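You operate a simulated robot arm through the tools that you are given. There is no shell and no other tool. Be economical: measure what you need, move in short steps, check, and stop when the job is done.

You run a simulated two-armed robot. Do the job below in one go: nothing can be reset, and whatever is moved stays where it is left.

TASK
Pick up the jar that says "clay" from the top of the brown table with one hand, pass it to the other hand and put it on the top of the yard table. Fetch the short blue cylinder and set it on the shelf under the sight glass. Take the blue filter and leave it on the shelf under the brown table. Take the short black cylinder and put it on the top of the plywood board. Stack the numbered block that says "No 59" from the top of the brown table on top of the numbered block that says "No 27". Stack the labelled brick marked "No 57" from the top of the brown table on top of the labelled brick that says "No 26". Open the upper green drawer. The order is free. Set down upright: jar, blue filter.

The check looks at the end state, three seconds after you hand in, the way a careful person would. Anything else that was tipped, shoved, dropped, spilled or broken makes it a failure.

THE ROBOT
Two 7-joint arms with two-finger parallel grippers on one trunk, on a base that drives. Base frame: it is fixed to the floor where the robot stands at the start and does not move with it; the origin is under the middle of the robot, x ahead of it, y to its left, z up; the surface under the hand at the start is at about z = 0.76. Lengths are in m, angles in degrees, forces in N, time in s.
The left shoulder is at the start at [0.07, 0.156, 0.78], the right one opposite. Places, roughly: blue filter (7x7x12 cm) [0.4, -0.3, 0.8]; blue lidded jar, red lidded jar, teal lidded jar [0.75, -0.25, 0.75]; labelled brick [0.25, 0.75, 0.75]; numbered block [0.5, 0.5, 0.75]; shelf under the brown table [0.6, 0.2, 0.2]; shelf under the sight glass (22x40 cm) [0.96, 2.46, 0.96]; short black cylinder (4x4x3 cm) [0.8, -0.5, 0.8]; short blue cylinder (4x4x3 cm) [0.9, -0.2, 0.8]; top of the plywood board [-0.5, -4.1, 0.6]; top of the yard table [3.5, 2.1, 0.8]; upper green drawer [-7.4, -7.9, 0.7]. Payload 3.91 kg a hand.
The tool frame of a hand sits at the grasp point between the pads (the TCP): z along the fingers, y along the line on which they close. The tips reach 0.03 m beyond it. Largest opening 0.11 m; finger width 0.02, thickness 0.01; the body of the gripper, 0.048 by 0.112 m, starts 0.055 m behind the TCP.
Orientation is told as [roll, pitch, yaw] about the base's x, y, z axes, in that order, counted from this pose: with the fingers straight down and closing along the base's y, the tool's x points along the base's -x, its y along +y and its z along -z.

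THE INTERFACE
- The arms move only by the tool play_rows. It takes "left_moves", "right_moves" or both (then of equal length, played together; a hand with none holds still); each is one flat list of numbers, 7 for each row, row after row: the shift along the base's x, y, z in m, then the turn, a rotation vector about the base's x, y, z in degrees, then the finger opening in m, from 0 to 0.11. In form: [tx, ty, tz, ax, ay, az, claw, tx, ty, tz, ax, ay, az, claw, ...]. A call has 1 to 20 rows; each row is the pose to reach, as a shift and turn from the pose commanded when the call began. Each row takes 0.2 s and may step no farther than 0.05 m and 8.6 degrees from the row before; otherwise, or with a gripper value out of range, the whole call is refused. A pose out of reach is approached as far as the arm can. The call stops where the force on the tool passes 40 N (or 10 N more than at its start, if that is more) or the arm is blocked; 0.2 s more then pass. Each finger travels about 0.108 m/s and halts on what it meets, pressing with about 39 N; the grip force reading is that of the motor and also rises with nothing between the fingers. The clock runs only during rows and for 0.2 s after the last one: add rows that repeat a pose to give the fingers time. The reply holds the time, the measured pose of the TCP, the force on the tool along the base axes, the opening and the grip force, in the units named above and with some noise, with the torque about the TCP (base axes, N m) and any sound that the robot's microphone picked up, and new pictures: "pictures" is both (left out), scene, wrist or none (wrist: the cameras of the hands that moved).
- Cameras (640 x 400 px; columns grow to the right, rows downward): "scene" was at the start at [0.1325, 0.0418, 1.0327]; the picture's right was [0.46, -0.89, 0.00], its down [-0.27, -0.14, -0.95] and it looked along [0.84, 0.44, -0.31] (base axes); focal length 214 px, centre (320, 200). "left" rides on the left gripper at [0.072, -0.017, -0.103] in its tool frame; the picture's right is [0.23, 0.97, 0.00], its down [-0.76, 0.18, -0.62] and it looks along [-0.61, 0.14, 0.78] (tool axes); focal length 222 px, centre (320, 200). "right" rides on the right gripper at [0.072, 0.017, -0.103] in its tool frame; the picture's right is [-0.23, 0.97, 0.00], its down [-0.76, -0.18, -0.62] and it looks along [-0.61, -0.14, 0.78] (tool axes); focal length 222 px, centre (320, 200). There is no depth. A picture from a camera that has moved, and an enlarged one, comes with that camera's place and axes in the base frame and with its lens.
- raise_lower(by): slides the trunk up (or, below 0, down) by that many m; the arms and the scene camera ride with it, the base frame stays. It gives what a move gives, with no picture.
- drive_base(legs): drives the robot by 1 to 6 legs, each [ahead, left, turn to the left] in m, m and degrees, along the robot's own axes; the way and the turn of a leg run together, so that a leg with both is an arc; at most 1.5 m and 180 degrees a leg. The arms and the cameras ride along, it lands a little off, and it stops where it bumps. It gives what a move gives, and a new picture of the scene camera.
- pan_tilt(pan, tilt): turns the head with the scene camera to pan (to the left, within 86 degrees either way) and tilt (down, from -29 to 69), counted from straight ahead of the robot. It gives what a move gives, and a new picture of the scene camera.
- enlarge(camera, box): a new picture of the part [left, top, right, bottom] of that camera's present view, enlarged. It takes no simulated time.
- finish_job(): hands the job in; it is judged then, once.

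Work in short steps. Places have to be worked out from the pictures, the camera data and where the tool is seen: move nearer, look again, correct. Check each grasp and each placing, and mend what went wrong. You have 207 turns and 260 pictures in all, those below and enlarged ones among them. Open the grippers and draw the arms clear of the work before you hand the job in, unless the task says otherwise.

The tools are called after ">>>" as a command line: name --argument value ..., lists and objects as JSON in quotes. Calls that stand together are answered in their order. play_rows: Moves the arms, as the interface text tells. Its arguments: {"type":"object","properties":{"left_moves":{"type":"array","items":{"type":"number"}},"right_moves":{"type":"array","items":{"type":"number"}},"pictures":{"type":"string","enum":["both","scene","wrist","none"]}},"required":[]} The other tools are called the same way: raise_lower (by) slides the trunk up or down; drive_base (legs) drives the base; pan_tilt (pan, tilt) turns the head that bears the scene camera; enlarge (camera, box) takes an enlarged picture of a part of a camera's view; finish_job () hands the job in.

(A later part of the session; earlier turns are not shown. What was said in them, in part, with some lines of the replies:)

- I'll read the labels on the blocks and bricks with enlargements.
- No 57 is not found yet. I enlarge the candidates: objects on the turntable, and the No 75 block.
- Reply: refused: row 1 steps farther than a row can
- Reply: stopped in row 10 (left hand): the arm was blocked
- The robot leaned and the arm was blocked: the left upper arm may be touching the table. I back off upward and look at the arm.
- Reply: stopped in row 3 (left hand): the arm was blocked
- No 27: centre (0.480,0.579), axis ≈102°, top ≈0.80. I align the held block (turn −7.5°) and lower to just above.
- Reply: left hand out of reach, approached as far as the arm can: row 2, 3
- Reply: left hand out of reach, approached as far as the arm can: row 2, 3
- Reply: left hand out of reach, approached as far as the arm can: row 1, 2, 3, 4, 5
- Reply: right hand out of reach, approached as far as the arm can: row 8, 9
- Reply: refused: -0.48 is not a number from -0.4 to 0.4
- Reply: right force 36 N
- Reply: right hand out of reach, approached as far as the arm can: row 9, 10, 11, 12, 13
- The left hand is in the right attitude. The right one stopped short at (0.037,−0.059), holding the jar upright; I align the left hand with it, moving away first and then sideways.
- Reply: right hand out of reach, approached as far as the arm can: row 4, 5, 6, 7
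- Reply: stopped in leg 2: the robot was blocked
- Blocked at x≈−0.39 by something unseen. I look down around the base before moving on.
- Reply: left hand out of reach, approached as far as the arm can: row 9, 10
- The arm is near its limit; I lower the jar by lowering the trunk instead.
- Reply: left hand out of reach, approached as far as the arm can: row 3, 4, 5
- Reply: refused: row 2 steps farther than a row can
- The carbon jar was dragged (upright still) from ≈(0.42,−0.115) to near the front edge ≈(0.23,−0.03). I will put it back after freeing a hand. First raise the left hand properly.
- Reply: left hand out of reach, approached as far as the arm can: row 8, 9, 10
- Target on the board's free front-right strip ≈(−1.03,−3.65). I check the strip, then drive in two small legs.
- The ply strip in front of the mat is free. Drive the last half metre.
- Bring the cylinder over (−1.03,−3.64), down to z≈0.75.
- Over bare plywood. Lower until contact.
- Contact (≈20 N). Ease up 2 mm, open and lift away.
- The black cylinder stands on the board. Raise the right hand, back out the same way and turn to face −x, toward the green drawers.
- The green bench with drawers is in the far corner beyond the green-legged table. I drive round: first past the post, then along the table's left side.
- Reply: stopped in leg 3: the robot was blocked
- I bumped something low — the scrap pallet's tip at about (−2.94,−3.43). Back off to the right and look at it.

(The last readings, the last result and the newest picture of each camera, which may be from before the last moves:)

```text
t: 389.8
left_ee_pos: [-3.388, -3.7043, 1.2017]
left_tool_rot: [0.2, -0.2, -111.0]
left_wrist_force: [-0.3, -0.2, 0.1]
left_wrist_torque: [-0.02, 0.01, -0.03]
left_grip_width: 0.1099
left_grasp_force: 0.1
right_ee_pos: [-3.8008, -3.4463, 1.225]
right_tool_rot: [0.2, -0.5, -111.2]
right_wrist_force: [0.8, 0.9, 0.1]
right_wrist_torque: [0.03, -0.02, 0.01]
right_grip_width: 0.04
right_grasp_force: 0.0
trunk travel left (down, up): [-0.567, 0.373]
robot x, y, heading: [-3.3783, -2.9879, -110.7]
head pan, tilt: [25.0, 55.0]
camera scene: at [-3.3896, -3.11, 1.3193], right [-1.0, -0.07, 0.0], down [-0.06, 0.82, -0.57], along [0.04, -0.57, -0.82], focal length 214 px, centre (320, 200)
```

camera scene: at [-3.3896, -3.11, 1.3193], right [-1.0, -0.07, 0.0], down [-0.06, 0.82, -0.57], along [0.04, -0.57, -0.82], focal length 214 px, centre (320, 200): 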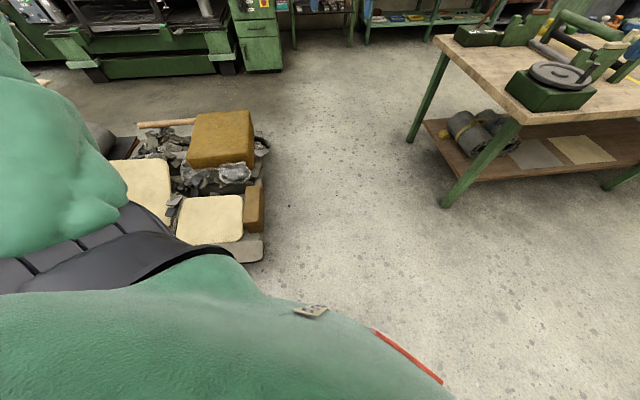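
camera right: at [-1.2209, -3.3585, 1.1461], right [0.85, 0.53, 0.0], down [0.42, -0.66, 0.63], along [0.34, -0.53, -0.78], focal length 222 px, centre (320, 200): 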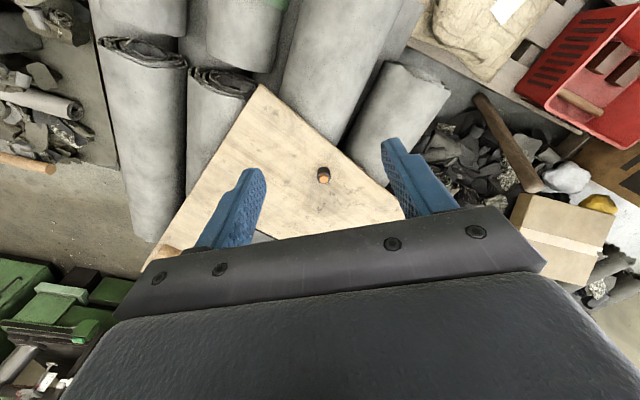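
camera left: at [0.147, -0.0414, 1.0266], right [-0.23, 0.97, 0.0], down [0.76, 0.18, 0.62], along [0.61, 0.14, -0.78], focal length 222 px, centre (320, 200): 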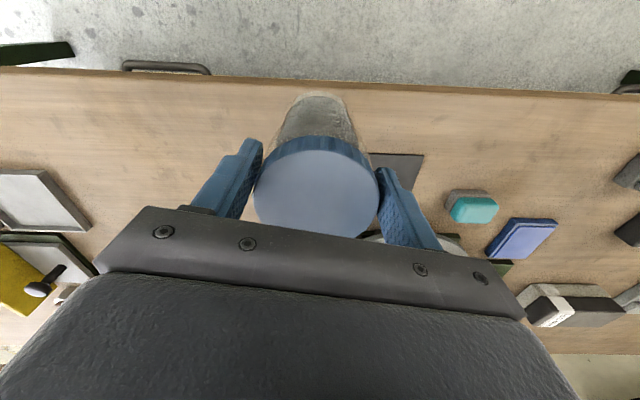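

The pallet looks undisturbed. I pass midway between it and the table (x≈−3.55).

>>> drive_base --legs '[[1.285, 0.304, 0], [1.175, 0.284, 0]]'

>>> pan_tilt --pan -35 --tilt 20

```text
t: 402.2
left_ee_pos: [-3.7185, -6.2199, 1.2006]
left_tool_rot: [0.0, -0.2, -111.5]
left_wrist_force: [-0.2, 0.4, 0.1]
left_wrist_torque: [0.02, 0.03, 0.0]
left_grip_width: 0.1099
left_grasp_force: 0.1
right_ee_pos: [-4.1269, -5.9593, 1.2236]
right_tool_rot: [0.1, -0.4, -111.5]
right_wrist_force: [0.2, 0.0, 0.6]
right_wrist_torque: [0.01, -0.01, 0.0]
right_grip_width: 0.0398
right_grasp_force: 0.0
trunk travel left (down, up): [-0.567, 0.373]
robot x, y, heading: [-3.6973, -5.4978, -110.9]
head pan, tilt: [25.0, 55.0]
camera scene: at [-3.7147, -5.6251, 1.3192], right [-1.0, -0.07, 0.0], down [-0.05, 0.82, -0.57], along [0.04, -0.57, -0.82], focal length 214 px, centre (320, 200)
```

scene: 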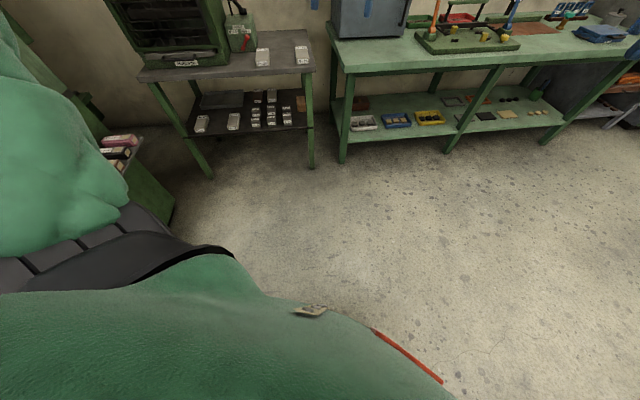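

```text
t: 403.5
left_ee_pos: [-3.7185, -6.2182, 1.2021]
left_tool_rot: [0.1, -0.3, -111.5]
left_wrist_force: [-0.5, -0.2, 0.0]
left_wrist_torque: [0.02, 0.0, -0.01]
left_grip_width: 0.11
left_grasp_force: 0.0
right_ee_pos: [-4.1271, -5.9587, 1.2247]
right_tool_rot: [0.1, -0.6, -111.5]
right_wrist_force: [0.6, 0.2, -0.8]
right_wrist_torque: [0.0, 0.02, 0.03]
right_grip_width: 0.0402
right_grasp_force: 0.0
trunk travel left (down, up): [-0.567, 0.373]
robot x, y, heading: [-3.7008, -5.5032, -111.4]
head pan, tilt: [-35.0, 20.0]
camera scene: at [-3.7968, -5.6047, 1.3713], right [-0.56, 0.83, 0.0], down [0.28, 0.19, -0.94], along [-0.78, -0.52, -0.34], focal length 214 px, centre (320, 200)
```

scene: 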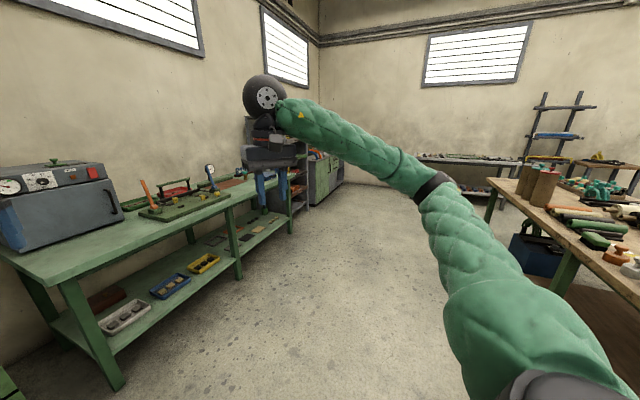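

The drawers' cabinet stands beyond the shelf unit on the left wall. Turn along the corridor and drive on.

>>> drive_base --legs '[[0, 0, -50], [1.31, -0.02, 0], [1.31, -0.02, 0]]'

>>> pan_tilt --pan 50 --tilt 20

```text
t: 418.4
left_ee_pos: [-6.7526, -6.7156, 1.2016]
left_tool_rot: [0.0, -0.2, -162.2]
left_wrist_force: [-0.1, 0.3, 0.0]
left_wrist_torque: [0.0, 0.01, 0.04]
left_grip_width: 0.11
left_grasp_force: 0.1
right_ee_pos: [-6.8098, -6.235, 1.2242]
right_tool_rot: [0.1, -0.5, -162.2]
right_wrist_force: [-0.7, 0.1, -0.7]
right_wrist_torque: [0.02, -0.01, -0.02]
right_grip_width: 0.0399
right_grasp_force: 0.1
trunk travel left (down, up): [-0.567, 0.373]
robot x, y, heading: [-6.1848, -6.277, -162.0]
head pan, tilt: [-35.0, 20.0]
camera scene: at [-6.3269, -6.2677, 1.3713], right [0.29, 0.96, 0.0], down [0.33, -0.1, -0.94], along [-0.9, 0.27, -0.34], focal length 214 px, centre (320, 200)
```

scene: 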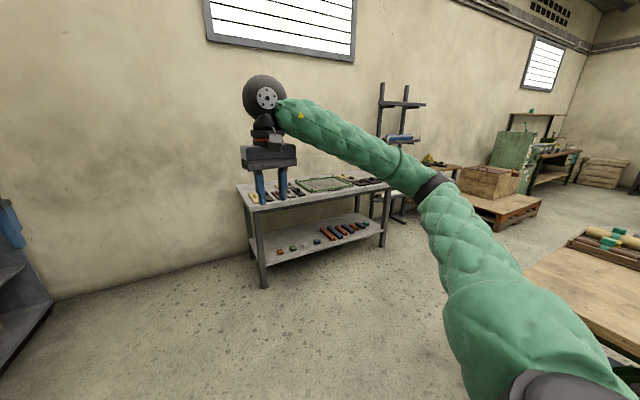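

```text
t: 420.0
left_ee_pos: [-6.7537, -6.7158, 1.2026]
left_tool_rot: [0.0, -0.2, -162.1]
left_wrist_force: [0.0, -0.2, 0.1]
left_wrist_torque: [-0.02, -0.01, 0.0]
left_grip_width: 0.1102
left_grasp_force: 0.0
right_ee_pos: [-6.8107, -6.2338, 1.2237]
right_tool_rot: [0.1, -0.5, -162.2]
right_wrist_force: [0.5, -0.4, 0.1]
right_wrist_torque: [0.01, -0.01, 0.02]
right_grip_width: 0.04
right_grasp_force: 0.0
trunk travel left (down, up): [-0.567, 0.373]
robot x, y, heading: [-6.1855, -6.2804, -162.0]
head pan, tilt: [50.0, 20.0]
camera scene: at [-6.2725, -6.3811, 1.3714], right [-0.93, 0.37, 0.0], down [0.13, 0.32, -0.94], along [-0.35, -0.87, -0.34], focal length 214 px, centre (320, 200)
```

scene: 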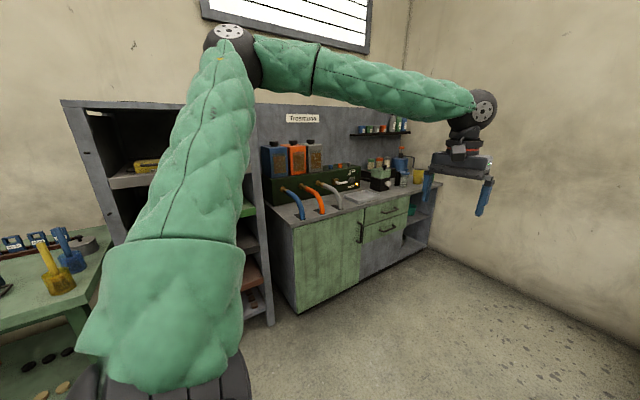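

The cabinet with the two green drawers is in view. Enlarge.

>>> enlarge --camera "scene" --box '[340, 170, 440, 260]'

```text
4.44 times, centred on (390, 215) of scene
camera zoom: at [-6.2725, -6.3811, 1.3714], right [-0.93, 0.37, 0.0], down [0.13, 0.32, -0.94], along [-0.35, -0.87, -0.34], focal length 953 px, centre (9, 133)
```

zoom: 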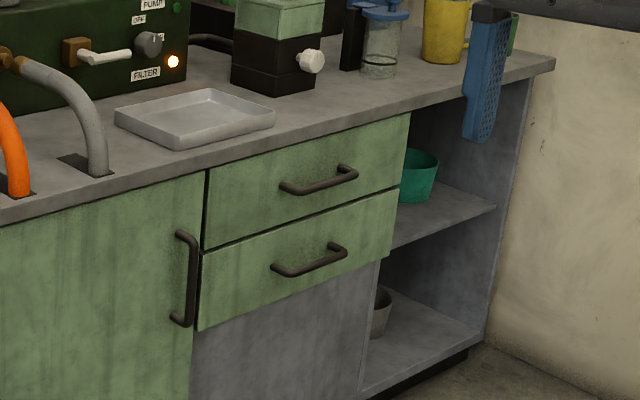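

Upper drawer handle ≈(−7.39,−7.64,0.7); the cabinet front faces heading −78.5°. Retract the left hand, then drive in front of the drawer.

>>> play_rows --left_moves '[0.037, -0.012, 0.015, 0, 0, 0, 0.11, 0.074, -0.024, 0.03, 0, 0, 0, 0.11, 0.111, -0.036, 0.045, 0, 0, 0, 0.11, 0.148, -0.048, 0.06, 0, 0, 0, 0.11, 0.185, -0.06, 0.075, 0, 0, 0, 0.11, 0.222, -0.072, 0.09, 0, 0, 0, 0.11, 0.258, -0.084, 0.1, 0, 0, 0, 0.11]' --pictures "none"

>>> drive_base --legs '[[1.21, 0, 0], [0, 0, 83.5]]'

>>> pan_tilt --pan -15 --tilt 35

```text
t: 421.6
left_ee_pos: [-6.4928, -6.7992, 1.3029]
left_tool_rot: [0.0, -0.4, -162.3]
left_wrist_force: [1.0, -0.7, -0.4]
left_wrist_torque: [0.02, -0.01, 0.01]
left_grip_width: 0.1099
left_grasp_force: 0.0
right_ee_pos: [-6.8097, -6.2345, 1.2255]
right_tool_rot: [0.1, -0.5, -162.2]
right_wrist_force: [0.2, -0.9, 0.0]
right_wrist_torque: [0.04, 0.03, 0.03]
right_grip_width: 0.0402
right_grasp_force: 0.0
trunk travel left (down, up): [-0.567, 0.373]
robot x, y, heading: [-6.1886, -6.2766, -162.1]
head pan, tilt: [50.0, 20.0]
```

```text
t: 431.3
left_ee_pos: [-6.8483, -7.007, 1.3028]
left_tool_rot: [0.0, -0.3, -78.5]
left_wrist_force: [-0.3, 0.1, 0.6]
left_wrist_torque: [0.03, -0.02, 0.03]
left_grip_width: 0.1101
left_grasp_force: 0.0
right_ee_pos: [-7.4453, -7.2578, 1.2236]
right_tool_rot: [0.1, -0.5, -78.5]
right_wrist_force: [-1.1, 0.4, 0.0]
right_wrist_torque: [-0.02, -0.04, 0.03]
right_grip_width: 0.0398
right_grasp_force: 0.0
trunk travel left (down, up): [-0.567, 0.373]
robot x, y, heading: [-7.3304, -6.6449, -78.5]
head pan, tilt: [50.0, 20.0]
camera scene: at [-7.2417, -6.7397, 1.3714], right [-0.47, -0.88, 0.0], down [-0.3, 0.16, -0.94], along [0.83, -0.45, -0.34], focal length 214 px, centre (320, 200)
```

scene: 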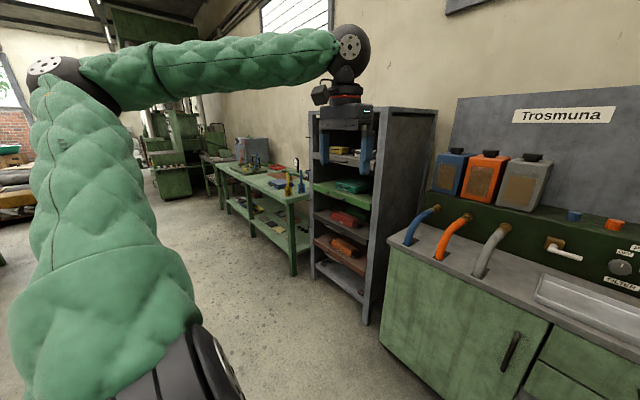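

```text
t: 432.7
left_ee_pos: [-6.8486, -7.0074, 1.3035]
left_tool_rot: [0.0, -0.4, -78.5]
left_wrist_force: [-0.1, -0.2, -0.2]
left_wrist_torque: [0.04, -0.02, 0.01]
left_grip_width: 0.1097
left_grasp_force: 0.0
right_ee_pos: [-7.4451, -7.2575, 1.2243]
right_tool_rot: [0.1, -0.5, -78.6]
right_wrist_force: [0.0, 0.4, -0.1]
right_wrist_torque: [0.01, -0.02, 0.02]
right_grip_width: 0.0401
right_grasp_force: 0.0
trunk travel left (down, up): [-0.567, 0.373]
robot x, y, heading: [-7.3344, -6.6456, -78.3]
head pan, tilt: [-15.0, 35.0]
camera scene: at [-7.3288, -6.7835, 1.3475], right [-1.0, 0.06, 0.0], down [0.03, 0.57, -0.82], along [-0.05, -0.82, -0.57], focal length 214 px, centre (320, 200)
```

scene: 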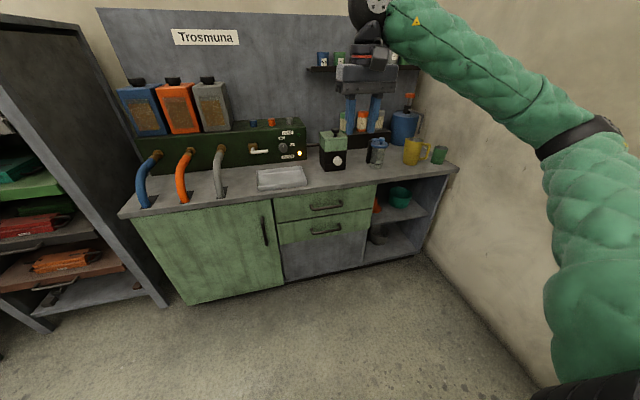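

Triangulated handle ≈(−7.405,−7.66,0.69). Enlarge for detail.

>>> enlarge --camera "scene" --box '[260, 160, 400, 260]'

```text
4.00 times, centred on (330, 210) of scene
camera zoom: at [-7.3288, -6.7835, 1.3475], right [-1.0, 0.06, 0.0], down [0.03, 0.57, -0.82], along [-0.05, -0.82, -0.57], focal length 858 px, centre (280, 160)
```

zoom: 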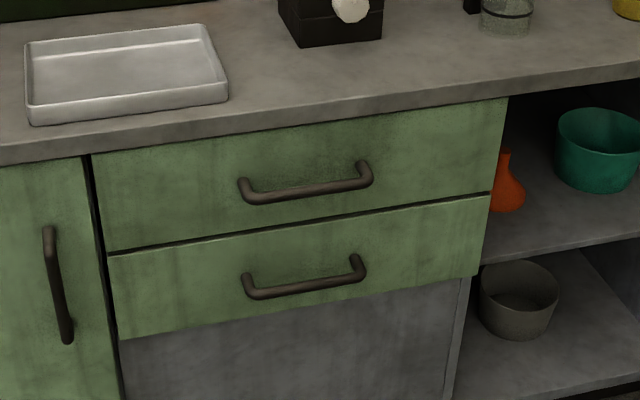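

Handle bar centre ≈(−7.415,−7.66,0.685). Lower the trunk 0.25 m, then turn the right hand to point at the drawer with the fingers closing vertically.

>>> raise_lower --by -0.25

>>> play_rows --right_moves '[0, -0.007, -0.019, -5.44, 3.6, 4.62, 0.06, 0, -0.013, -0.038, -10.89, 7.2, 9.24, 0.06, 0, -0.02, -0.057, -16.33, 10.81, 13.86, 0.06, 0, -0.027, -0.076, -21.78, 14.41, 18.48, 0.06, 0, -0.033, -0.095, -27.22, 18.01, 23.1, 0.06, 0, -0.04, -0.114, -32.66, 21.61, 27.71, 0.06, 0, -0.047, -0.133, -38.11, 25.22, 32.33, 0.06, 0, -0.053, -0.152, -43.55, 28.82, 36.95, 0.06, 0, -0.06, -0.171, -49, 32.42, 41.57, 0.06, 0, -0.067, -0.19, -54.44, 36.02, 46.19, 0.06, 0, -0.073, -0.209, -59.88, 39.63, 50.8, 0.06, 0, -0.08, -0.228, -65.33, 43.23, 55.4, 0.06, 0, -0.087, -0.247, -70.77, 46.83, 60.0, 0.06, 0, -0.093, -0.266, -76.2, 50.43, 64.6, 0.06, 0, -0.1, -0.285, -81.66, 54.04, 69.3, 0.06]' --pictures "both"

```text
t: 435.3
left_ee_pos: [-6.8486, -7.0072, 1.0534]
left_tool_rot: [0.1, -0.3, -78.5]
left_wrist_force: [-0.1, -0.5, 0.5]
left_wrist_torque: [0.04, 0.01, 0.04]
left_grip_width: 0.1101
left_grasp_force: 0.0
right_ee_pos: [-7.4447, -7.2586, 0.9738]
right_tool_rot: [0.2, -0.5, -78.5]
right_wrist_force: [-0.3, 0.3, -0.1]
right_wrist_torque: [-0.02, -0.06, -0.01]
right_grip_width: 0.0399
right_grasp_force: 0.1
trunk travel left (down, up): [-0.317, 0.623]
robot x, y, heading: [-7.3332, -6.6456, -78.3]
head pan, tilt: [-15.0, 35.0]
```

```text
t: 438.5
left_ee_pos: [-6.8466, -7.0048, 1.0532]
left_tool_rot: [-0.1, -0.4, -78.7]
left_wrist_force: [0.6, -0.3, -0.5]
left_wrist_torque: [-0.06, 0.02, 0.01]
left_grip_width: 0.1101
left_grasp_force: 0.1
right_ee_pos: [-7.3048, -7.3167, 0.7805]
right_tool_rot: [-86.6, -0.1, 6.7]
right_wrist_force: [1.4, 0.1, 0.4]
right_wrist_torque: [-0.02, 0.02, -0.15]
right_grip_width: 0.0601
right_grasp_force: 0.0
right hand out of reach, approached as far as the arm can: row 12, 13, 14, 15
trunk travel left (down, up): [-0.317, 0.623]
robot x, y, heading: [-7.3324, -6.6473, -78.1]
head pan, tilt: [-15.0, 35.0]
camera scene: at [-7.326, -6.7812, 1.0978], right [-1.0, 0.06, 0.0], down [0.03, 0.57, -0.82], along [-0.05, -0.82, -0.57], focal length 214 px, centre (320, 200)
camera right: at [-7.3908, -7.2231, 0.7718], right [0.22, 0.08, -0.97], down [0.68, 0.7, 0.22], along [0.7, -0.71, 0.1], focal length 222 px, centre (320, 200)
```

scene: 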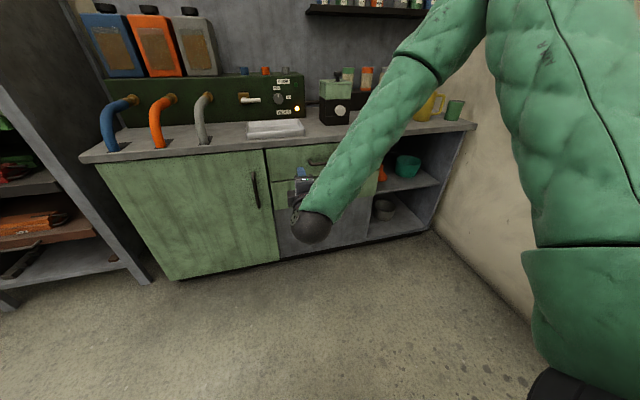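
right: 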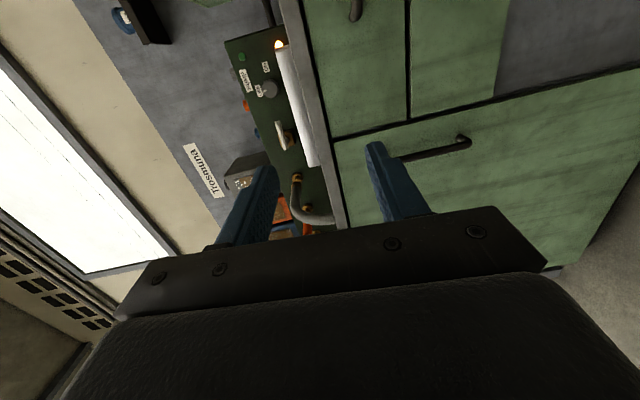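

The pose so near the body was out of reach, but the attitude is right. Continue forward to the pre-grasp point 15 cm in front of the handle.

>>> play_rows --right_moves '[0, -0.04, -0.001, 0, 0, 0, 0.06, 0, -0.08, -0.002, 0, 0, 0, 0.06, 0, -0.12, -0.003, 0, 0, 0, 0.06, 0, -0.15, -0.004, 0, 0, 0, 0.06, 0, -0.15, -0.004, 0, 0, 0, 0.06]' --pictures "both"

```text
t: 439.7
left_ee_pos: [-6.8489, -7.0061, 1.0512]
left_tool_rot: [0.1, -0.3, -78.5]
left_wrist_force: [-0.4, 0.6, 0.5]
left_wrist_torque: [-0.01, 0.03, -0.04]
left_grip_width: 0.1099
left_grasp_force: 0.1
right_ee_pos: [-7.28, -7.4627, 0.7936]
right_tool_rot: [-85.4, -0.2, 5.6]
right_wrist_force: [-0.9, 0.1, 0.1]
right_wrist_torque: [0.01, 0.01, -0.04]
right_grip_width: 0.06
right_grasp_force: 0.0
right hand out of reach, approached as far as the arm can: row 1, 2, 3, 4, 5
trunk travel left (down, up): [-0.317, 0.623]
robot x, y, heading: [-7.3324, -6.6467, -78.3]
head pan, tilt: [-15.0, 35.0]
camera scene: at [-7.3285, -6.7831, 1.0976], right [-1.0, 0.06, 0.0], down [0.03, 0.57, -0.82], along [-0.05, -0.82, -0.57], focal length 214 px, centre (320, 200)
camera right: at [-7.3647, -7.3662, 0.7859], right [0.22, 0.1, -0.97], down [0.7, 0.68, 0.23], along [0.68, -0.73, 0.08], focal length 222 px, centre (320, 200)
```

scene: 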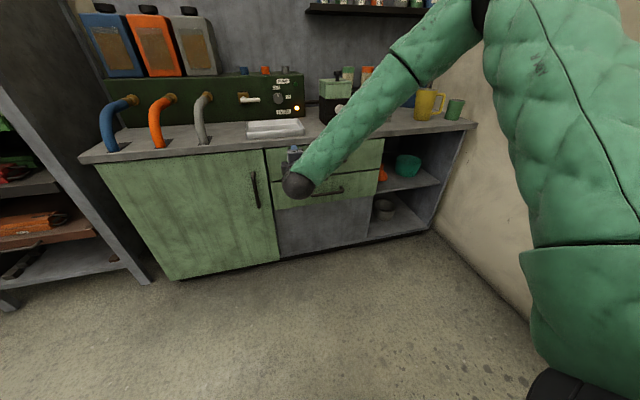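
right: 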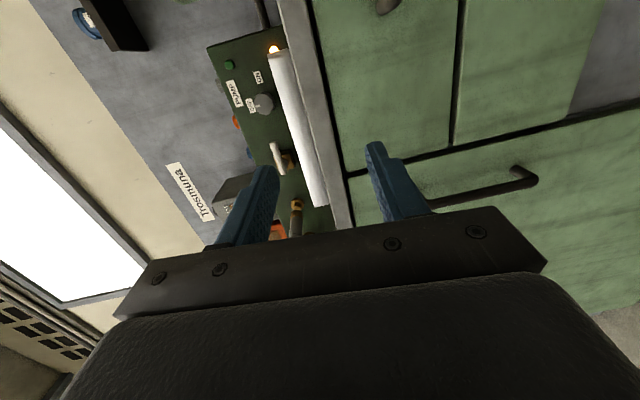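

The arm can hold this attitude only about 16 cm further inward and 11 cm higher, so I move the robot and trunk instead: right 0.165 m, down 0.11 m.

>>> raise_lower --by -0.11

>>> drive_base --legs '[[0, -0.165, 0]]'

>>> play_rows --right_moves '[0, 0, 0, 0, 0, 0, 0.06]' --pictures "wrist"

```text
t: 441.1
left_ee_pos: [-6.8489, -7.0066, 0.9434]
left_tool_rot: [0.1, -0.4, -78.5]
left_wrist_force: [-0.2, 0.3, 0.4]
left_wrist_torque: [-0.02, -0.04, 0.02]
left_grip_width: 0.1102
left_grasp_force: 0.0
right_ee_pos: [-7.2804, -7.462, 0.6833]
right_tool_rot: [-85.5, -0.2, 5.6]
right_wrist_force: [-0.6, 0.0, 0.7]
right_wrist_torque: [0.02, -0.01, -0.01]
right_grip_width: 0.0598
right_grasp_force: 0.0
trunk travel left (down, up): [-0.207, 0.733]
robot x, y, heading: [-7.3323, -6.6458, -78.0]
head pan, tilt: [-15.0, 35.0]
```

```text
t: 442.5
left_ee_pos: [-7.0138, -7.0421, 0.9429]
left_tool_rot: [0.1, -0.3, -78.6]
left_wrist_force: [0.1, -0.6, -0.7]
left_wrist_torque: [-0.03, -0.04, -0.01]
left_grip_width: 0.1099
left_grasp_force: 0.0
right_ee_pos: [-7.4474, -7.4963, 0.6834]
right_tool_rot: [-85.4, -0.3, 5.5]
right_wrist_force: [-0.5, 0.5, 0.0]
right_wrist_torque: [-0.02, 0.0, 0.02]
right_grip_width: 0.06
right_grasp_force: 0.1
trunk travel left (down, up): [-0.207, 0.733]
robot x, y, heading: [-7.499, -6.6819, -78.6]
head pan, tilt: [-15.0, 35.0]
camera scene: at [-7.494, -6.8176, 0.9875], right [-1.0, 0.06, 0.0], down [0.03, 0.57, -0.82], along [-0.05, -0.82, -0.57], focal length 214 px, centre (320, 200)
```

scene: 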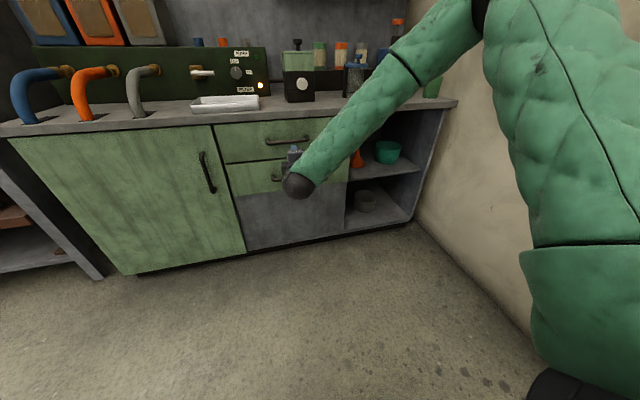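

```text
t: 442.9
left_ee_pos: [-7.0137, -7.0418, 0.9432]
left_tool_rot: [0.1, -0.3, -78.6]
left_wrist_force: [0.6, -0.3, -0.1]
left_wrist_torque: [-0.04, 0.0, 0.0]
left_grip_width: 0.1102
left_grasp_force: 0.1
right_ee_pos: [-7.4461, -7.4968, 0.6832]
right_tool_rot: [-85.3, -0.3, 5.5]
right_wrist_force: [0.1, -0.4, -1.0]
right_wrist_torque: [0.03, 0.0, -0.01]
right_grip_width: 0.0599
right_grasp_force: 0.1
trunk travel left (down, up): [-0.207, 0.733]
robot x, y, heading: [-7.5008, -6.6816, -78.4]
head pan, tilt: [-15.0, 35.0]
camera right: at [-7.5303, -7.4001, 0.6756], right [0.22, 0.1, -0.97], down [0.7, 0.68, 0.23], along [0.68, -0.73, 0.08], focal length 222 px, centre (320, 200)
```

right: 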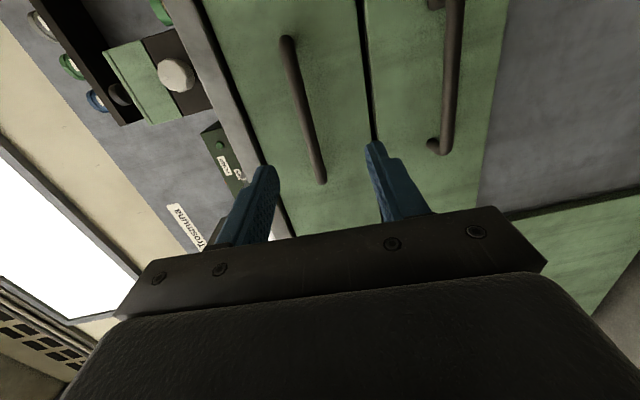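

Bar seen at x −7.50…−7.34, z≈0.69, centred between the fingers. Raise the trunk 6 mm and drive forward 0.15 m so the fingers straddle the bar.

>>> raise_lower --by 0.006

>>> drive_base --legs '[[0.11, 0, 0]]'

>>> enlarge --camera "right" --box '[160, 0, 480, 200]'

```text
t: 443.5
left_ee_pos: [-7.0137, -7.042, 0.9474]
left_tool_rot: [0.0, -0.2, -78.6]
left_wrist_force: [0.5, -0.2, -1.4]
left_wrist_torque: [-0.01, -0.02, -0.02]
left_grip_width: 0.1101
left_grasp_force: 0.1
right_ee_pos: [-7.4467, -7.4966, 0.6874]
right_tool_rot: [-85.4, -0.2, 5.5]
right_wrist_force: [0.2, 0.5, 0.3]
right_wrist_torque: [-0.03, 0.03, -0.03]
right_grip_width: 0.0601
right_grasp_force: 0.0
trunk travel left (down, up): [-0.213, 0.727]
robot x, y, heading: [-7.4982, -6.6781, -78.5]
head pan, tilt: [-15.0, 35.0]
```

```text
t: 444.7
left_ee_pos: [-6.9914, -7.1516, 0.9485]
left_tool_rot: [0.2, -0.3, -78.7]
left_wrist_force: [-1.1, -1.0, -0.6]
left_wrist_torque: [0.0, -0.02, -0.01]
left_grip_width: 0.11
left_grasp_force: 0.0
right_ee_pos: [-7.4251, -7.6053, 0.6896]
right_tool_rot: [-85.3, -0.2, 5.5]
right_wrist_force: [0.0, -0.2, -1.1]
right_wrist_torque: [0.02, 0.02, 0.01]
right_grip_width: 0.0598
right_grasp_force: 0.0
trunk travel left (down, up): [-0.213, 0.727]
robot x, y, heading: [-7.4747, -6.7893, -78.8]
head pan, tilt: [-15.0, 35.0]
camera scene: at [-7.471, -6.9265, 0.9933], right [-1.0, 0.06, 0.0], down [0.03, 0.57, -0.82], along [-0.05, -0.82, -0.57], focal length 214 px, centre (320, 200)
```

scene: 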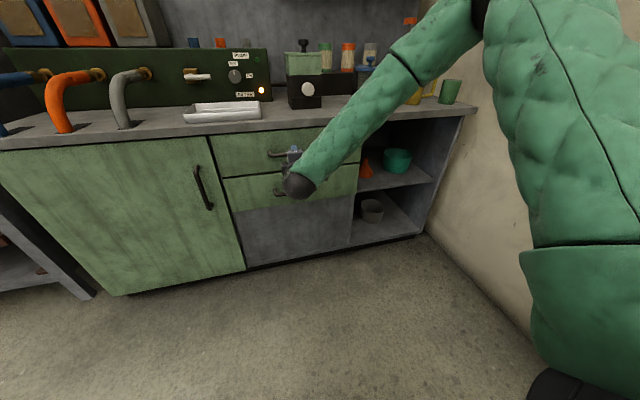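

```text
2.00 times, centred on (320, 100) of right
camera zoom: at [-7.5085, -7.5089, 0.6806], right [0.22, 0.1, -0.97], down [0.7, 0.68, 0.23], along [0.68, -0.73, 0.08], focal length 444 px, centre (320, 400)
```

zoom: 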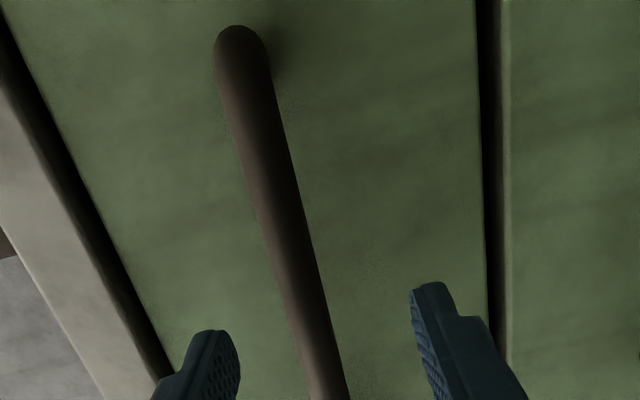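

The bar lies between the fingers. Advance 4.5 cm more.

>>> drive_base --legs '[[0.045, 0, 0]]'

>>> enlarge --camera "right" --box '[160, 50, 480, 250]'

```text
t: 445.6
left_ee_pos: [-6.9816, -7.1954, 0.9472]
left_tool_rot: [0.1, -0.2, -78.7]
left_wrist_force: [-0.1, 0.0, 0.1]
left_wrist_torque: [0.04, -0.01, -0.01]
left_grip_width: 0.1101
left_grasp_force: 0.1
right_ee_pos: [-7.4164, -7.6494, 0.6881]
right_tool_rot: [-85.3, -0.2, 5.5]
right_wrist_force: [-0.9, -1.5, -1.3]
right_wrist_torque: [-0.04, 0.0, -0.04]
right_grip_width: 0.06
right_grasp_force: 0.1
trunk travel left (down, up): [-0.213, 0.727]
robot x, y, heading: [-7.4648, -6.8324, -78.3]
head pan, tilt: [-15.0, 35.0]
camera scene: at [-7.4619, -6.9707, 0.9933], right [-1.0, 0.06, 0.0], down [0.03, 0.57, -0.82], along [-0.05, -0.82, -0.57], focal length 214 px, centre (320, 200)
```

scene: 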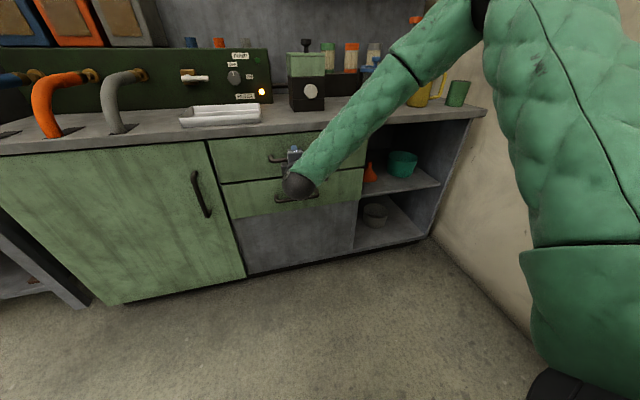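

```text
2.00 times, centred on (320, 150) of right
camera zoom: at [-7.4995, -7.5531, 0.6805], right [0.22, 0.1, -0.97], down [0.7, 0.68, 0.23], along [0.68, -0.73, 0.08], focal length 444 px, centre (320, 300)
```

zoom: 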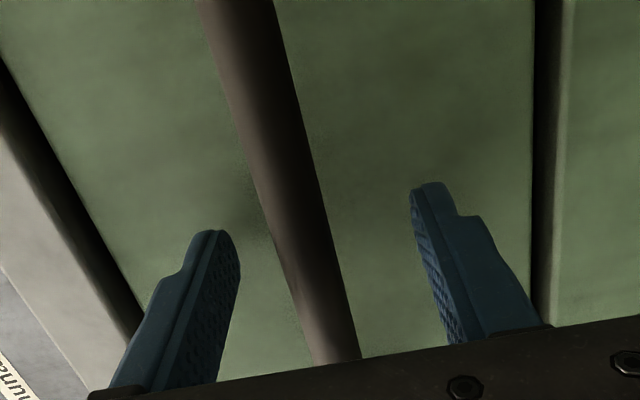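

Close on the bar.

>>> play_rows --right_moves '[0, 0, 0, 0, 0, 0, 0.03, 0, 0, 0, 0, 0, 0, 0.0, 0, 0, 0, 0, 0, 0, 0.0, 0, 0, 0, 0, 0, 0, 0.0]' --pictures "wrist"

```text
t: 446.6
left_ee_pos: [-6.9826, -7.1937, 0.949]
left_tool_rot: [-0.1, -0.3, -78.6]
left_wrist_force: [0.1, -0.1, -0.2]
left_wrist_torque: [-0.04, 0.01, -0.02]
left_grip_width: 0.1099
left_grasp_force: 0.0
right_ee_pos: [-7.4156, -7.6502, 0.6896]
right_tool_rot: [-85.5, -0.2, 5.6]
right_wrist_force: [0.4, -0.9, 8.4]
right_wrist_torque: [-0.14, 0.75, 0.19]
right_grip_width: 0.0159
right_grasp_force: 45.1
trunk travel left (down, up): [-0.213, 0.727]
robot x, y, heading: [-7.4657, -6.8339, -78.2]
head pan, tilt: [-15.0, 35.0]
camera right: at [-7.4996, -7.5526, 0.682], right [0.22, 0.1, -0.97], down [0.7, 0.68, 0.23], along [0.68, -0.73, 0.08], focal length 222 px, centre (320, 200)
```

right: 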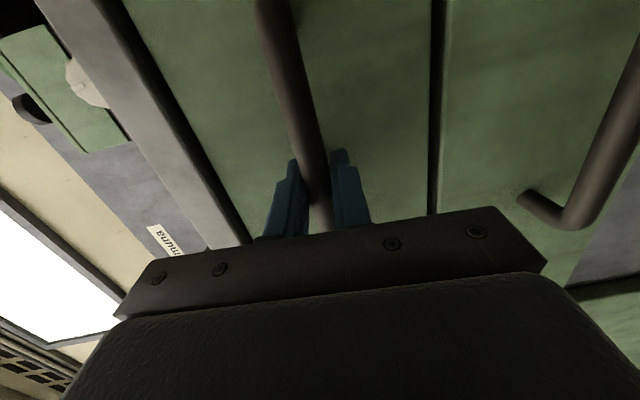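

The bar is gripped (0.016). Pull by driving straight back.

>>> drive_base --legs '[[-0.12, 0, 0]]'

```text
t: 447.8
left_ee_pos: [-7.0068, -7.0756, 0.9484]
left_tool_rot: [0.0, -0.3, -78.7]
left_wrist_force: [0.0, -0.3, 0.7]
left_wrist_torque: [-0.04, 0.0, 0.0]
left_grip_width: 0.1099
left_grasp_force: 0.0
right_ee_pos: [-7.4393, -7.5306, 0.6902]
right_tool_rot: [-85.5, -0.2, 5.6]
right_wrist_force: [3.4, 1.9, 12.7]
right_wrist_torque: [-0.03, 0.71, 0.25]
right_grip_width: 0.0158
right_grasp_force: 44.7
trunk travel left (down, up): [-0.213, 0.727]
robot x, y, heading: [-7.4915, -6.7142, -78.2]
head pan, tilt: [-15.0, 35.0]
camera scene: at [-7.486, -6.8515, 0.9937], right [-1.0, 0.06, 0.0], down [0.03, 0.57, -0.82], along [-0.05, -0.82, -0.57], focal length 214 px, centre (320, 200)
```

scene: 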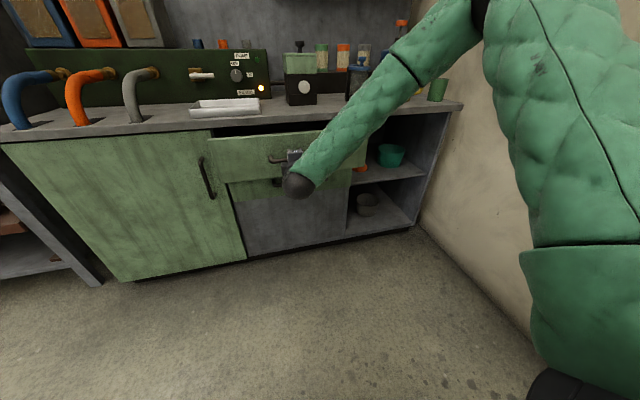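

The drawer comes out. Pull on, another 0.13 m.

>>> drive_base --legs '[[-0.13, 0, 0]]'

```text
t: 449.1
left_ee_pos: [-7.0328, -6.9469, 0.9488]
left_tool_rot: [-0.1, -0.2, -78.4]
left_wrist_force: [-0.7, 0.4, -0.1]
left_wrist_torque: [0.01, 0.01, 0.02]
left_grip_width: 0.11
left_grasp_force: 0.1
right_ee_pos: [-7.4642, -7.404, 0.6901]
right_tool_rot: [-85.4, -0.3, 5.7]
right_wrist_force: [8.3, 3.3, 9.9]
right_wrist_torque: [-0.02, 0.7, 0.35]
right_grip_width: 0.0157
right_grasp_force: 45.2
trunk travel left (down, up): [-0.213, 0.727]
robot x, y, heading: [-7.5207, -6.5849, -78.3]
head pan, tilt: [-15.0, 35.0]
camera scene: at [-7.512, -6.7238, 0.9937], right [-1.0, 0.06, 0.0], down [0.03, 0.57, -0.82], along [-0.05, -0.82, -0.57], focal length 214 px, centre (320, 200)
```

scene: 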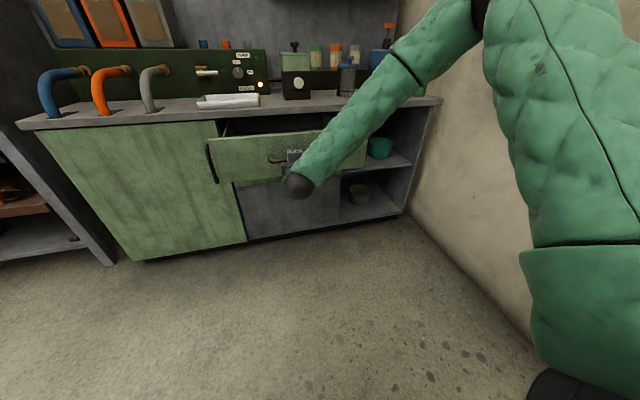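

Open by about 0.25 m; I pull another 0.08 m to have it well open.

>>> drive_base --legs '[[-0.08, 0, 0]]'

```text
t: 450.1
left_ee_pos: [-7.0482, -6.8672, 0.9488]
left_tool_rot: [0.0, -0.2, -78.4]
left_wrist_force: [-0.5, 0.3, 0.3]
left_wrist_torque: [-0.02, 0.01, -0.03]
left_grip_width: 0.11
left_grasp_force: 0.0
right_ee_pos: [-7.4801, -7.3236, 0.6905]
right_tool_rot: [-85.4, -0.1, 5.8]
right_wrist_force: [11.3, 3.8, 4.9]
right_wrist_torque: [0.02, 0.69, 0.21]
right_grip_width: 0.016
right_grasp_force: 44.9
trunk travel left (down, up): [-0.213, 0.727]
robot x, y, heading: [-7.5321, -6.5079, -78.2]
head pan, tilt: [-15.0, 35.0]
camera scene: at [-7.5282, -6.6447, 0.9936], right [-1.0, 0.06, 0.0], down [0.03, 0.57, -0.82], along [-0.05, -0.82, -0.57], focal length 214 px, centre (320, 200)
```

scene: 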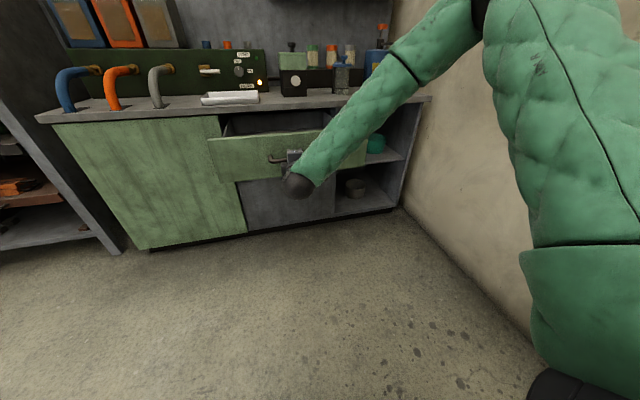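

The drawer is open ≈0.33 m. Release the handle and back away.

>>> play_rows --right_moves '[0, 0, 0, 0, 0, 0, 0.03, 0, 0, 0, 0, 0, 0, 0.06, 0, 0, 0, 0, 0, 0, 0.06]' --pictures "none"

>>> drive_base --legs '[[-0.35, 0, 0]]'

>>> enlarge --camera "scene" --box '[140, 60, 460, 260]'

```text
t: 450.9
left_ee_pos: [-7.0486, -6.8692, 0.9488]
left_tool_rot: [0.1, -0.4, -78.6]
left_wrist_force: [0.1, -0.9, -0.3]
left_wrist_torque: [0.01, 0.0, -0.01]
left_grip_width: 0.11
left_grasp_force: 0.0
right_ee_pos: [-7.4794, -7.3232, 0.6885]
right_tool_rot: [-85.5, -0.2, 5.8]
right_wrist_force: [-0.3, -0.6, 0.4]
right_wrist_torque: [0.0, 0.0, 0.0]
right_grip_width: 0.0598
right_grasp_force: 0.0
trunk travel left (down, up): [-0.213, 0.727]
robot x, y, heading: [-7.5336, -6.504, -77.9]
head pan, tilt: [-15.0, 35.0]
```

```text
t: 453.2
left_ee_pos: [-7.1502, -6.3986, 0.8962]
left_tool_rot: [2.0, 6.5, -72.5]
left_wrist_force: [-0.3, 1.9, -0.3]
left_wrist_torque: [-0.13, 0.01, -0.01]
left_grip_width: 0.1099
left_grasp_force: 0.1
right_ee_pos: [-7.5275, -6.8808, 0.7932]
right_tool_rot: [-95.6, -0.9, 13.9]
right_wrist_force: [2.5, 0.9, -0.9]
right_wrist_torque: [-0.03, -0.01, -0.17]
right_grip_width: 0.0602
right_grasp_force: 0.0
trunk travel left (down, up): [-0.213, 0.727]
robot x, y, heading: [-7.6398, -6.1962, -70.6]
head pan, tilt: [-15.0, 35.0]
stopped in leg 1: the robot was blocked; the commanded pose is now the measured one
camera scene: at [-7.5879, -6.4151, 0.9897], right [-1.0, -0.08, 0.03], down [-0.07, 0.64, -0.76], along [0.04, -0.76, -0.64], focal length 214 px, centre (320, 200)
```

scene: 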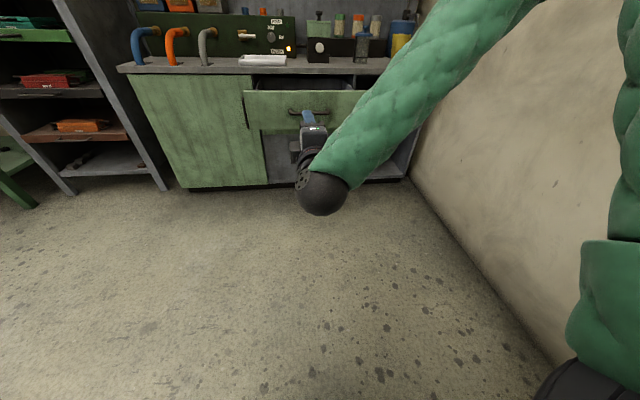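

```text
2.00 times, centred on (300, 160) of scene
camera zoom: at [-7.5879, -6.4151, 0.9897], right [-1.0, -0.08, 0.03], down [-0.07, 0.64, -0.76], along [0.04, -0.76, -0.64], focal length 429 px, centre (360, 280)
```

zoom: 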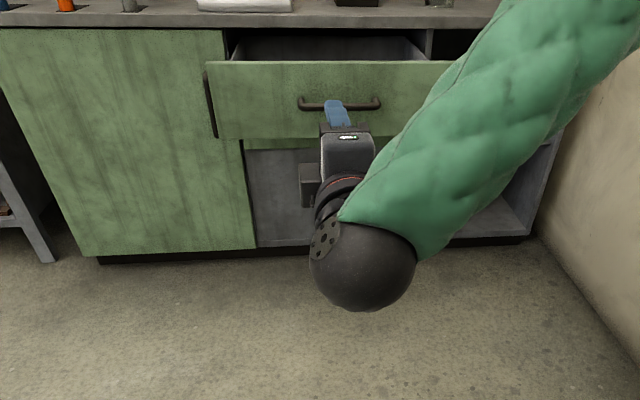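

The robot bumped something behind on its right (the grey table) and leans. Move gently forward-left, away from it.

>>> drive_base --legs '[[0.08, 0.12, 0]]'

>>> pan_tilt --pan -86 --tilt 30

```text
t: 453.9
left_ee_pos: [-7.1947, -6.3018, 0.9011]
left_tool_rot: [0.3, 2.8, -71.5]
left_wrist_force: [-0.3, -0.1, -0.3]
left_wrist_torque: [-0.05, 0.05, 0.03]
left_grip_width: 0.1102
left_grasp_force: 0.1
right_ee_pos: [-7.5336, -6.8335, 0.9142]
right_tool_rot: [-110.7, -7.0, 10.5]
right_wrist_force: [0.2, -1.1, -2.0]
right_wrist_torque: [-0.11, 0.01, -0.01]
right_grip_width: 0.06
right_grasp_force: 0.0
trunk travel left (down, up): [-0.213, 0.727]
robot x, y, heading: [-7.6439, -6.204, -69.3]
head pan, tilt: [-15.0, 35.0]
stopped in leg 1: the robot was blocked; the commanded pose is now the measured one
camera scene: at [-7.5903, -6.4042, 0.9904], right [-0.99, -0.11, 0.02], down [-0.08, 0.62, -0.78], along [0.07, -0.77, -0.63], focal length 214 px, centre (320, 200)
```

scene: 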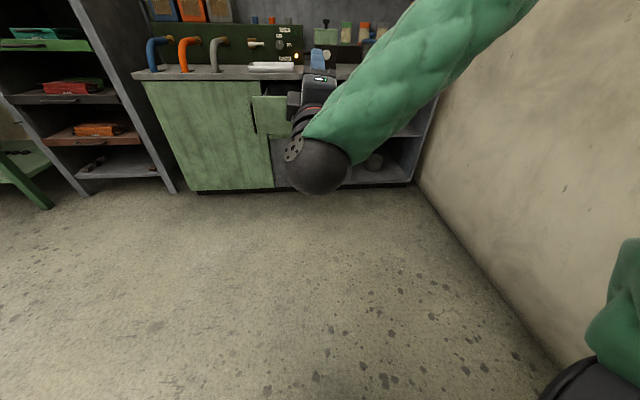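

```text
t: 455.4
left_ee_pos: [-7.1929, -6.3025, 0.9028]
left_tool_rot: [0.9, 2.3, -71.2]
left_wrist_force: [-0.7, -0.5, -1.5]
left_wrist_torque: [-0.01, 0.02, 0.01]
left_grip_width: 0.1101
left_grasp_force: 0.0
right_ee_pos: [-7.533, -6.8364, 0.9085]
right_tool_rot: [-109.7, -6.4, 11.0]
right_wrist_force: [-0.9, 0.8, 0.0]
right_wrist_torque: [-0.01, 0.01, 0.0]
right_grip_width: 0.06
right_grasp_force: 0.0
trunk travel left (down, up): [-0.213, 0.727]
robot x, y, heading: [-7.6391, -6.2031, -68.6]
head pan, tilt: [-85.9, 30.0]
camera scene: at [-7.6813, -6.3555, 1.0038], right [-0.43, 0.9, 0.07], down [0.43, 0.27, -0.86], along [-0.79, -0.34, -0.51], focal length 214 px, centre (320, 200)
```

scene: 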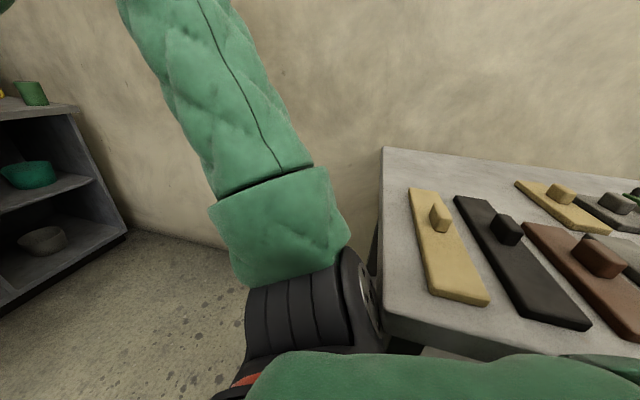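

My right shoulder is pressed against the corner of the grey table. Drive straight forward a little to free it.

>>> drive_base --legs '[[0.06, 0.0, 0]]'

```text
t: 456.1
left_ee_pos: [-7.2322, -6.2272, 0.9259]
left_tool_rot: [-4.1, -5.7, -70.1]
left_wrist_force: [-0.8, -0.5, -0.5]
left_wrist_torque: [0.05, 0.0, -0.02]
left_grip_width: 0.11
left_grasp_force: 0.1
right_ee_pos: [-7.5447, -6.7888, 1.0006]
right_tool_rot: [-120.3, -12.2, 9.4]
right_wrist_force: [0.2, -0.7, -0.6]
right_wrist_torque: [-0.08, -0.03, -0.03]
right_grip_width: 0.06
right_grasp_force: 0.1
trunk travel left (down, up): [-0.213, 0.727]
robot x, y, heading: [-7.6352, -6.2189, -67.9]
head pan, tilt: [-85.9, 30.0]
stopped in leg 1: the robot was blocked; the commanded pose is now the measured one
camera scene: at [-7.683, -6.3477, 1.0046], right [-0.44, 0.9, 0.05], down [0.43, 0.26, -0.86], along [-0.79, -0.36, -0.5], focal length 214 px, centre (320, 200)
```

scene: 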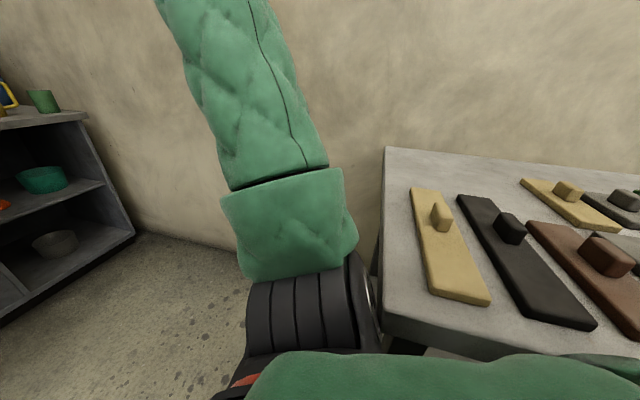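

The shoulder (z≈0.79) sits against the table's edge (top ≈0.7). Raise the trunk to lift it clear, then look.

>>> raise_lower --by 0.15

>>> pan_tilt --pan -80 --tilt 45

```text
t: 457.9
left_ee_pos: [-7.23, -6.2221, 1.0686]
left_tool_rot: [-2.5, -5.3, -70.8]
left_wrist_force: [-0.6, 0.9, -0.5]
left_wrist_torque: [-0.02, -0.03, -0.04]
left_grip_width: 0.1101
left_grasp_force: 0.0
right_ee_pos: [-7.5564, -6.7664, 1.1329]
right_tool_rot: [-118.8, -9.9, 10.2]
right_wrist_force: [-0.1, 0.5, -0.6]
right_wrist_torque: [0.02, 0.01, 0.0]
right_grip_width: 0.0601
right_grasp_force: 0.0
trunk travel left (down, up): [-0.363, 0.577]
robot x, y, heading: [-7.6379, -6.2157, -68.7]
head pan, tilt: [-85.9, 30.0]
```

```text
t: 458.6
left_ee_pos: [-7.2299, -6.2233, 1.0696]
left_tool_rot: [-2.7, -5.4, -70.8]
left_wrist_force: [0.0, 0.1, -0.6]
left_wrist_torque: [-0.03, -0.01, 0.02]
left_grip_width: 0.1101
left_grasp_force: 0.0
right_ee_pos: [-7.5562, -6.7675, 1.133]
right_tool_rot: [-118.7, -9.9, 10.3]
right_wrist_force: [1.1, 0.6, 0.5]
right_wrist_torque: [0.01, 0.04, 0.01]
right_grip_width: 0.0599
right_grasp_force: 0.0
trunk travel left (down, up): [-0.363, 0.577]
robot x, y, heading: [-7.6355, -6.2136, -68.4]
head pan, tilt: [-80.0, 45.0]
camera scene: at [-7.6889, -6.3039, 1.1288], right [-0.52, 0.85, 0.0], down [0.6, 0.37, -0.71], along [-0.6, -0.37, -0.71], focal length 214 px, centre (320, 200)
```

scene: 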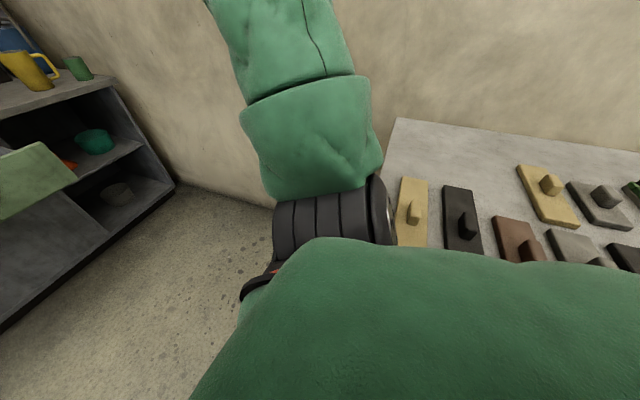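

Level and free now; the items on the table look undisturbed. Drive forward-left away from it.

>>> drive_base --legs '[[0.1, 0.12, 0], [0.0, 0.45, 0]]'

>>> pan_tilt --pan -60 --tilt 20

```text
t: 462.4
left_ee_pos: [-6.6614, -6.1042, 1.0701]
left_tool_rot: [-2.5, -5.4, -70.6]
left_wrist_force: [-0.2, 0.8, 0.1]
left_wrist_torque: [0.0, 0.05, 0.0]
left_grip_width: 0.1102
left_grasp_force: 0.1
right_ee_pos: [-6.9859, -6.6502, 1.1322]
right_tool_rot: [-118.6, -9.9, 10.3]
right_wrist_force: [0.5, 0.0, -0.5]
right_wrist_torque: [0.0, 0.02, 0.01]
right_grip_width: 0.0598
right_grasp_force: 0.0
trunk travel left (down, up): [-0.363, 0.577]
robot x, y, heading: [-7.0711, -6.0994, -68.0]
head pan, tilt: [-80.0, 45.0]
camera scene: at [-7.1194, -6.1868, 1.1288], right [-0.52, 0.85, 0.0], down [0.6, 0.37, -0.71], along [-0.6, -0.37, -0.71], focal length 214 px, centre (320, 200)
```

scene: 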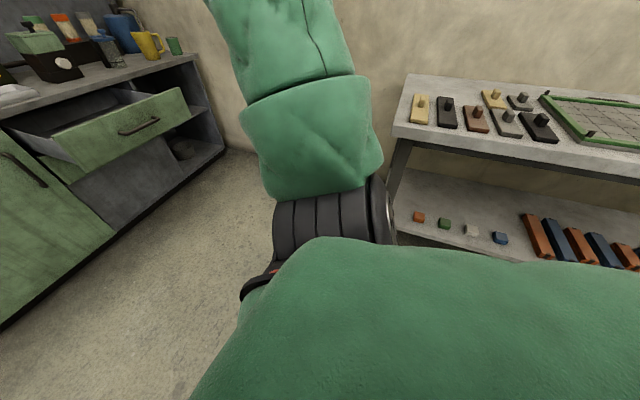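

```text
t: 463.2
left_ee_pos: [-6.6634, -6.1051, 1.0702]
left_tool_rot: [-2.6, -5.4, -70.6]
left_wrist_force: [0.1, -0.6, 0.3]
left_wrist_torque: [0.0, -0.02, -0.01]
left_grip_width: 0.1096
left_grasp_force: 0.0
right_ee_pos: [-6.986, -6.6512, 1.1328]
right_tool_rot: [-118.7, -10.0, 10.3]
right_wrist_force: [-0.6, 0.3, 1.1]
right_wrist_torque: [0.04, 0.03, 0.0]
right_grip_width: 0.06
right_grasp_force: 0.0
trunk travel left (down, up): [-0.363, 0.577]
robot x, y, heading: [-7.0702, -6.0981, -68.4]
head pan, tilt: [-60.0, 20.0]
camera scene: at [-7.1088, -6.2175, 1.1673], right [-0.78, 0.62, 0.0], down [0.21, 0.27, -0.94], along [-0.58, -0.74, -0.34], focal length 214 px, centre (320, 200)
```

scene: 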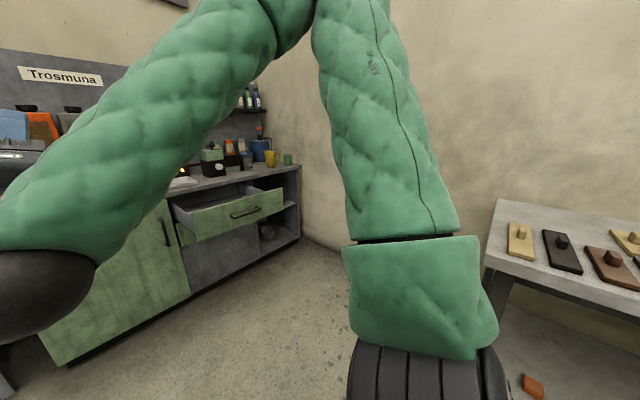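

The upper drawer is open and I'm clear of everything, with both grippers empty and open. All tasks are done; I hand in.

>>> finish_job

```text
The job is handed in.
```

I did all seven parts of the job and handed it in, but along the way I knocked into a few things you didn't ask me to touch.

**The seven parts**
- The clay jar was passed from the right hand to the left and stands upright on the yard table.
- The short blue cylinder is on the wall shelf under the sight glass, in the gap to the right of the grey box.
- The blue filter stands upright on the shelf under the brown table.
- The short black cylinder is on bare plywood near the front edge of the board.
- No 59 is stacked on No 27, and No 57 on No 26. Both stacks looked square when I let go.
- The upper green drawer is open about 0.33 m.

**What went wrong along the way**
- **Carbon jar:** a drive ran with my left hand still low and dragged it about 20 cm toward the table's front edge. It stayed upright, and I put it back within about a centimetre of its old spot. It may be turned, so its label may face another way.
- **Bumps while driving:** I was blocked near the yellow can and again at the scrap pallet. Afterwards the can was upright and the pallet looked undisturbed, but a shift of a centimetre or so is possible.
- **Grey table near the drawers:** my shoulder pressed against its corner when I backed away. The pieces on it looked in order afterwards.
- **Brown table edge:** at the start my left upper arm rested on the table, before I raised the trunk. I saw nothing there displaced.
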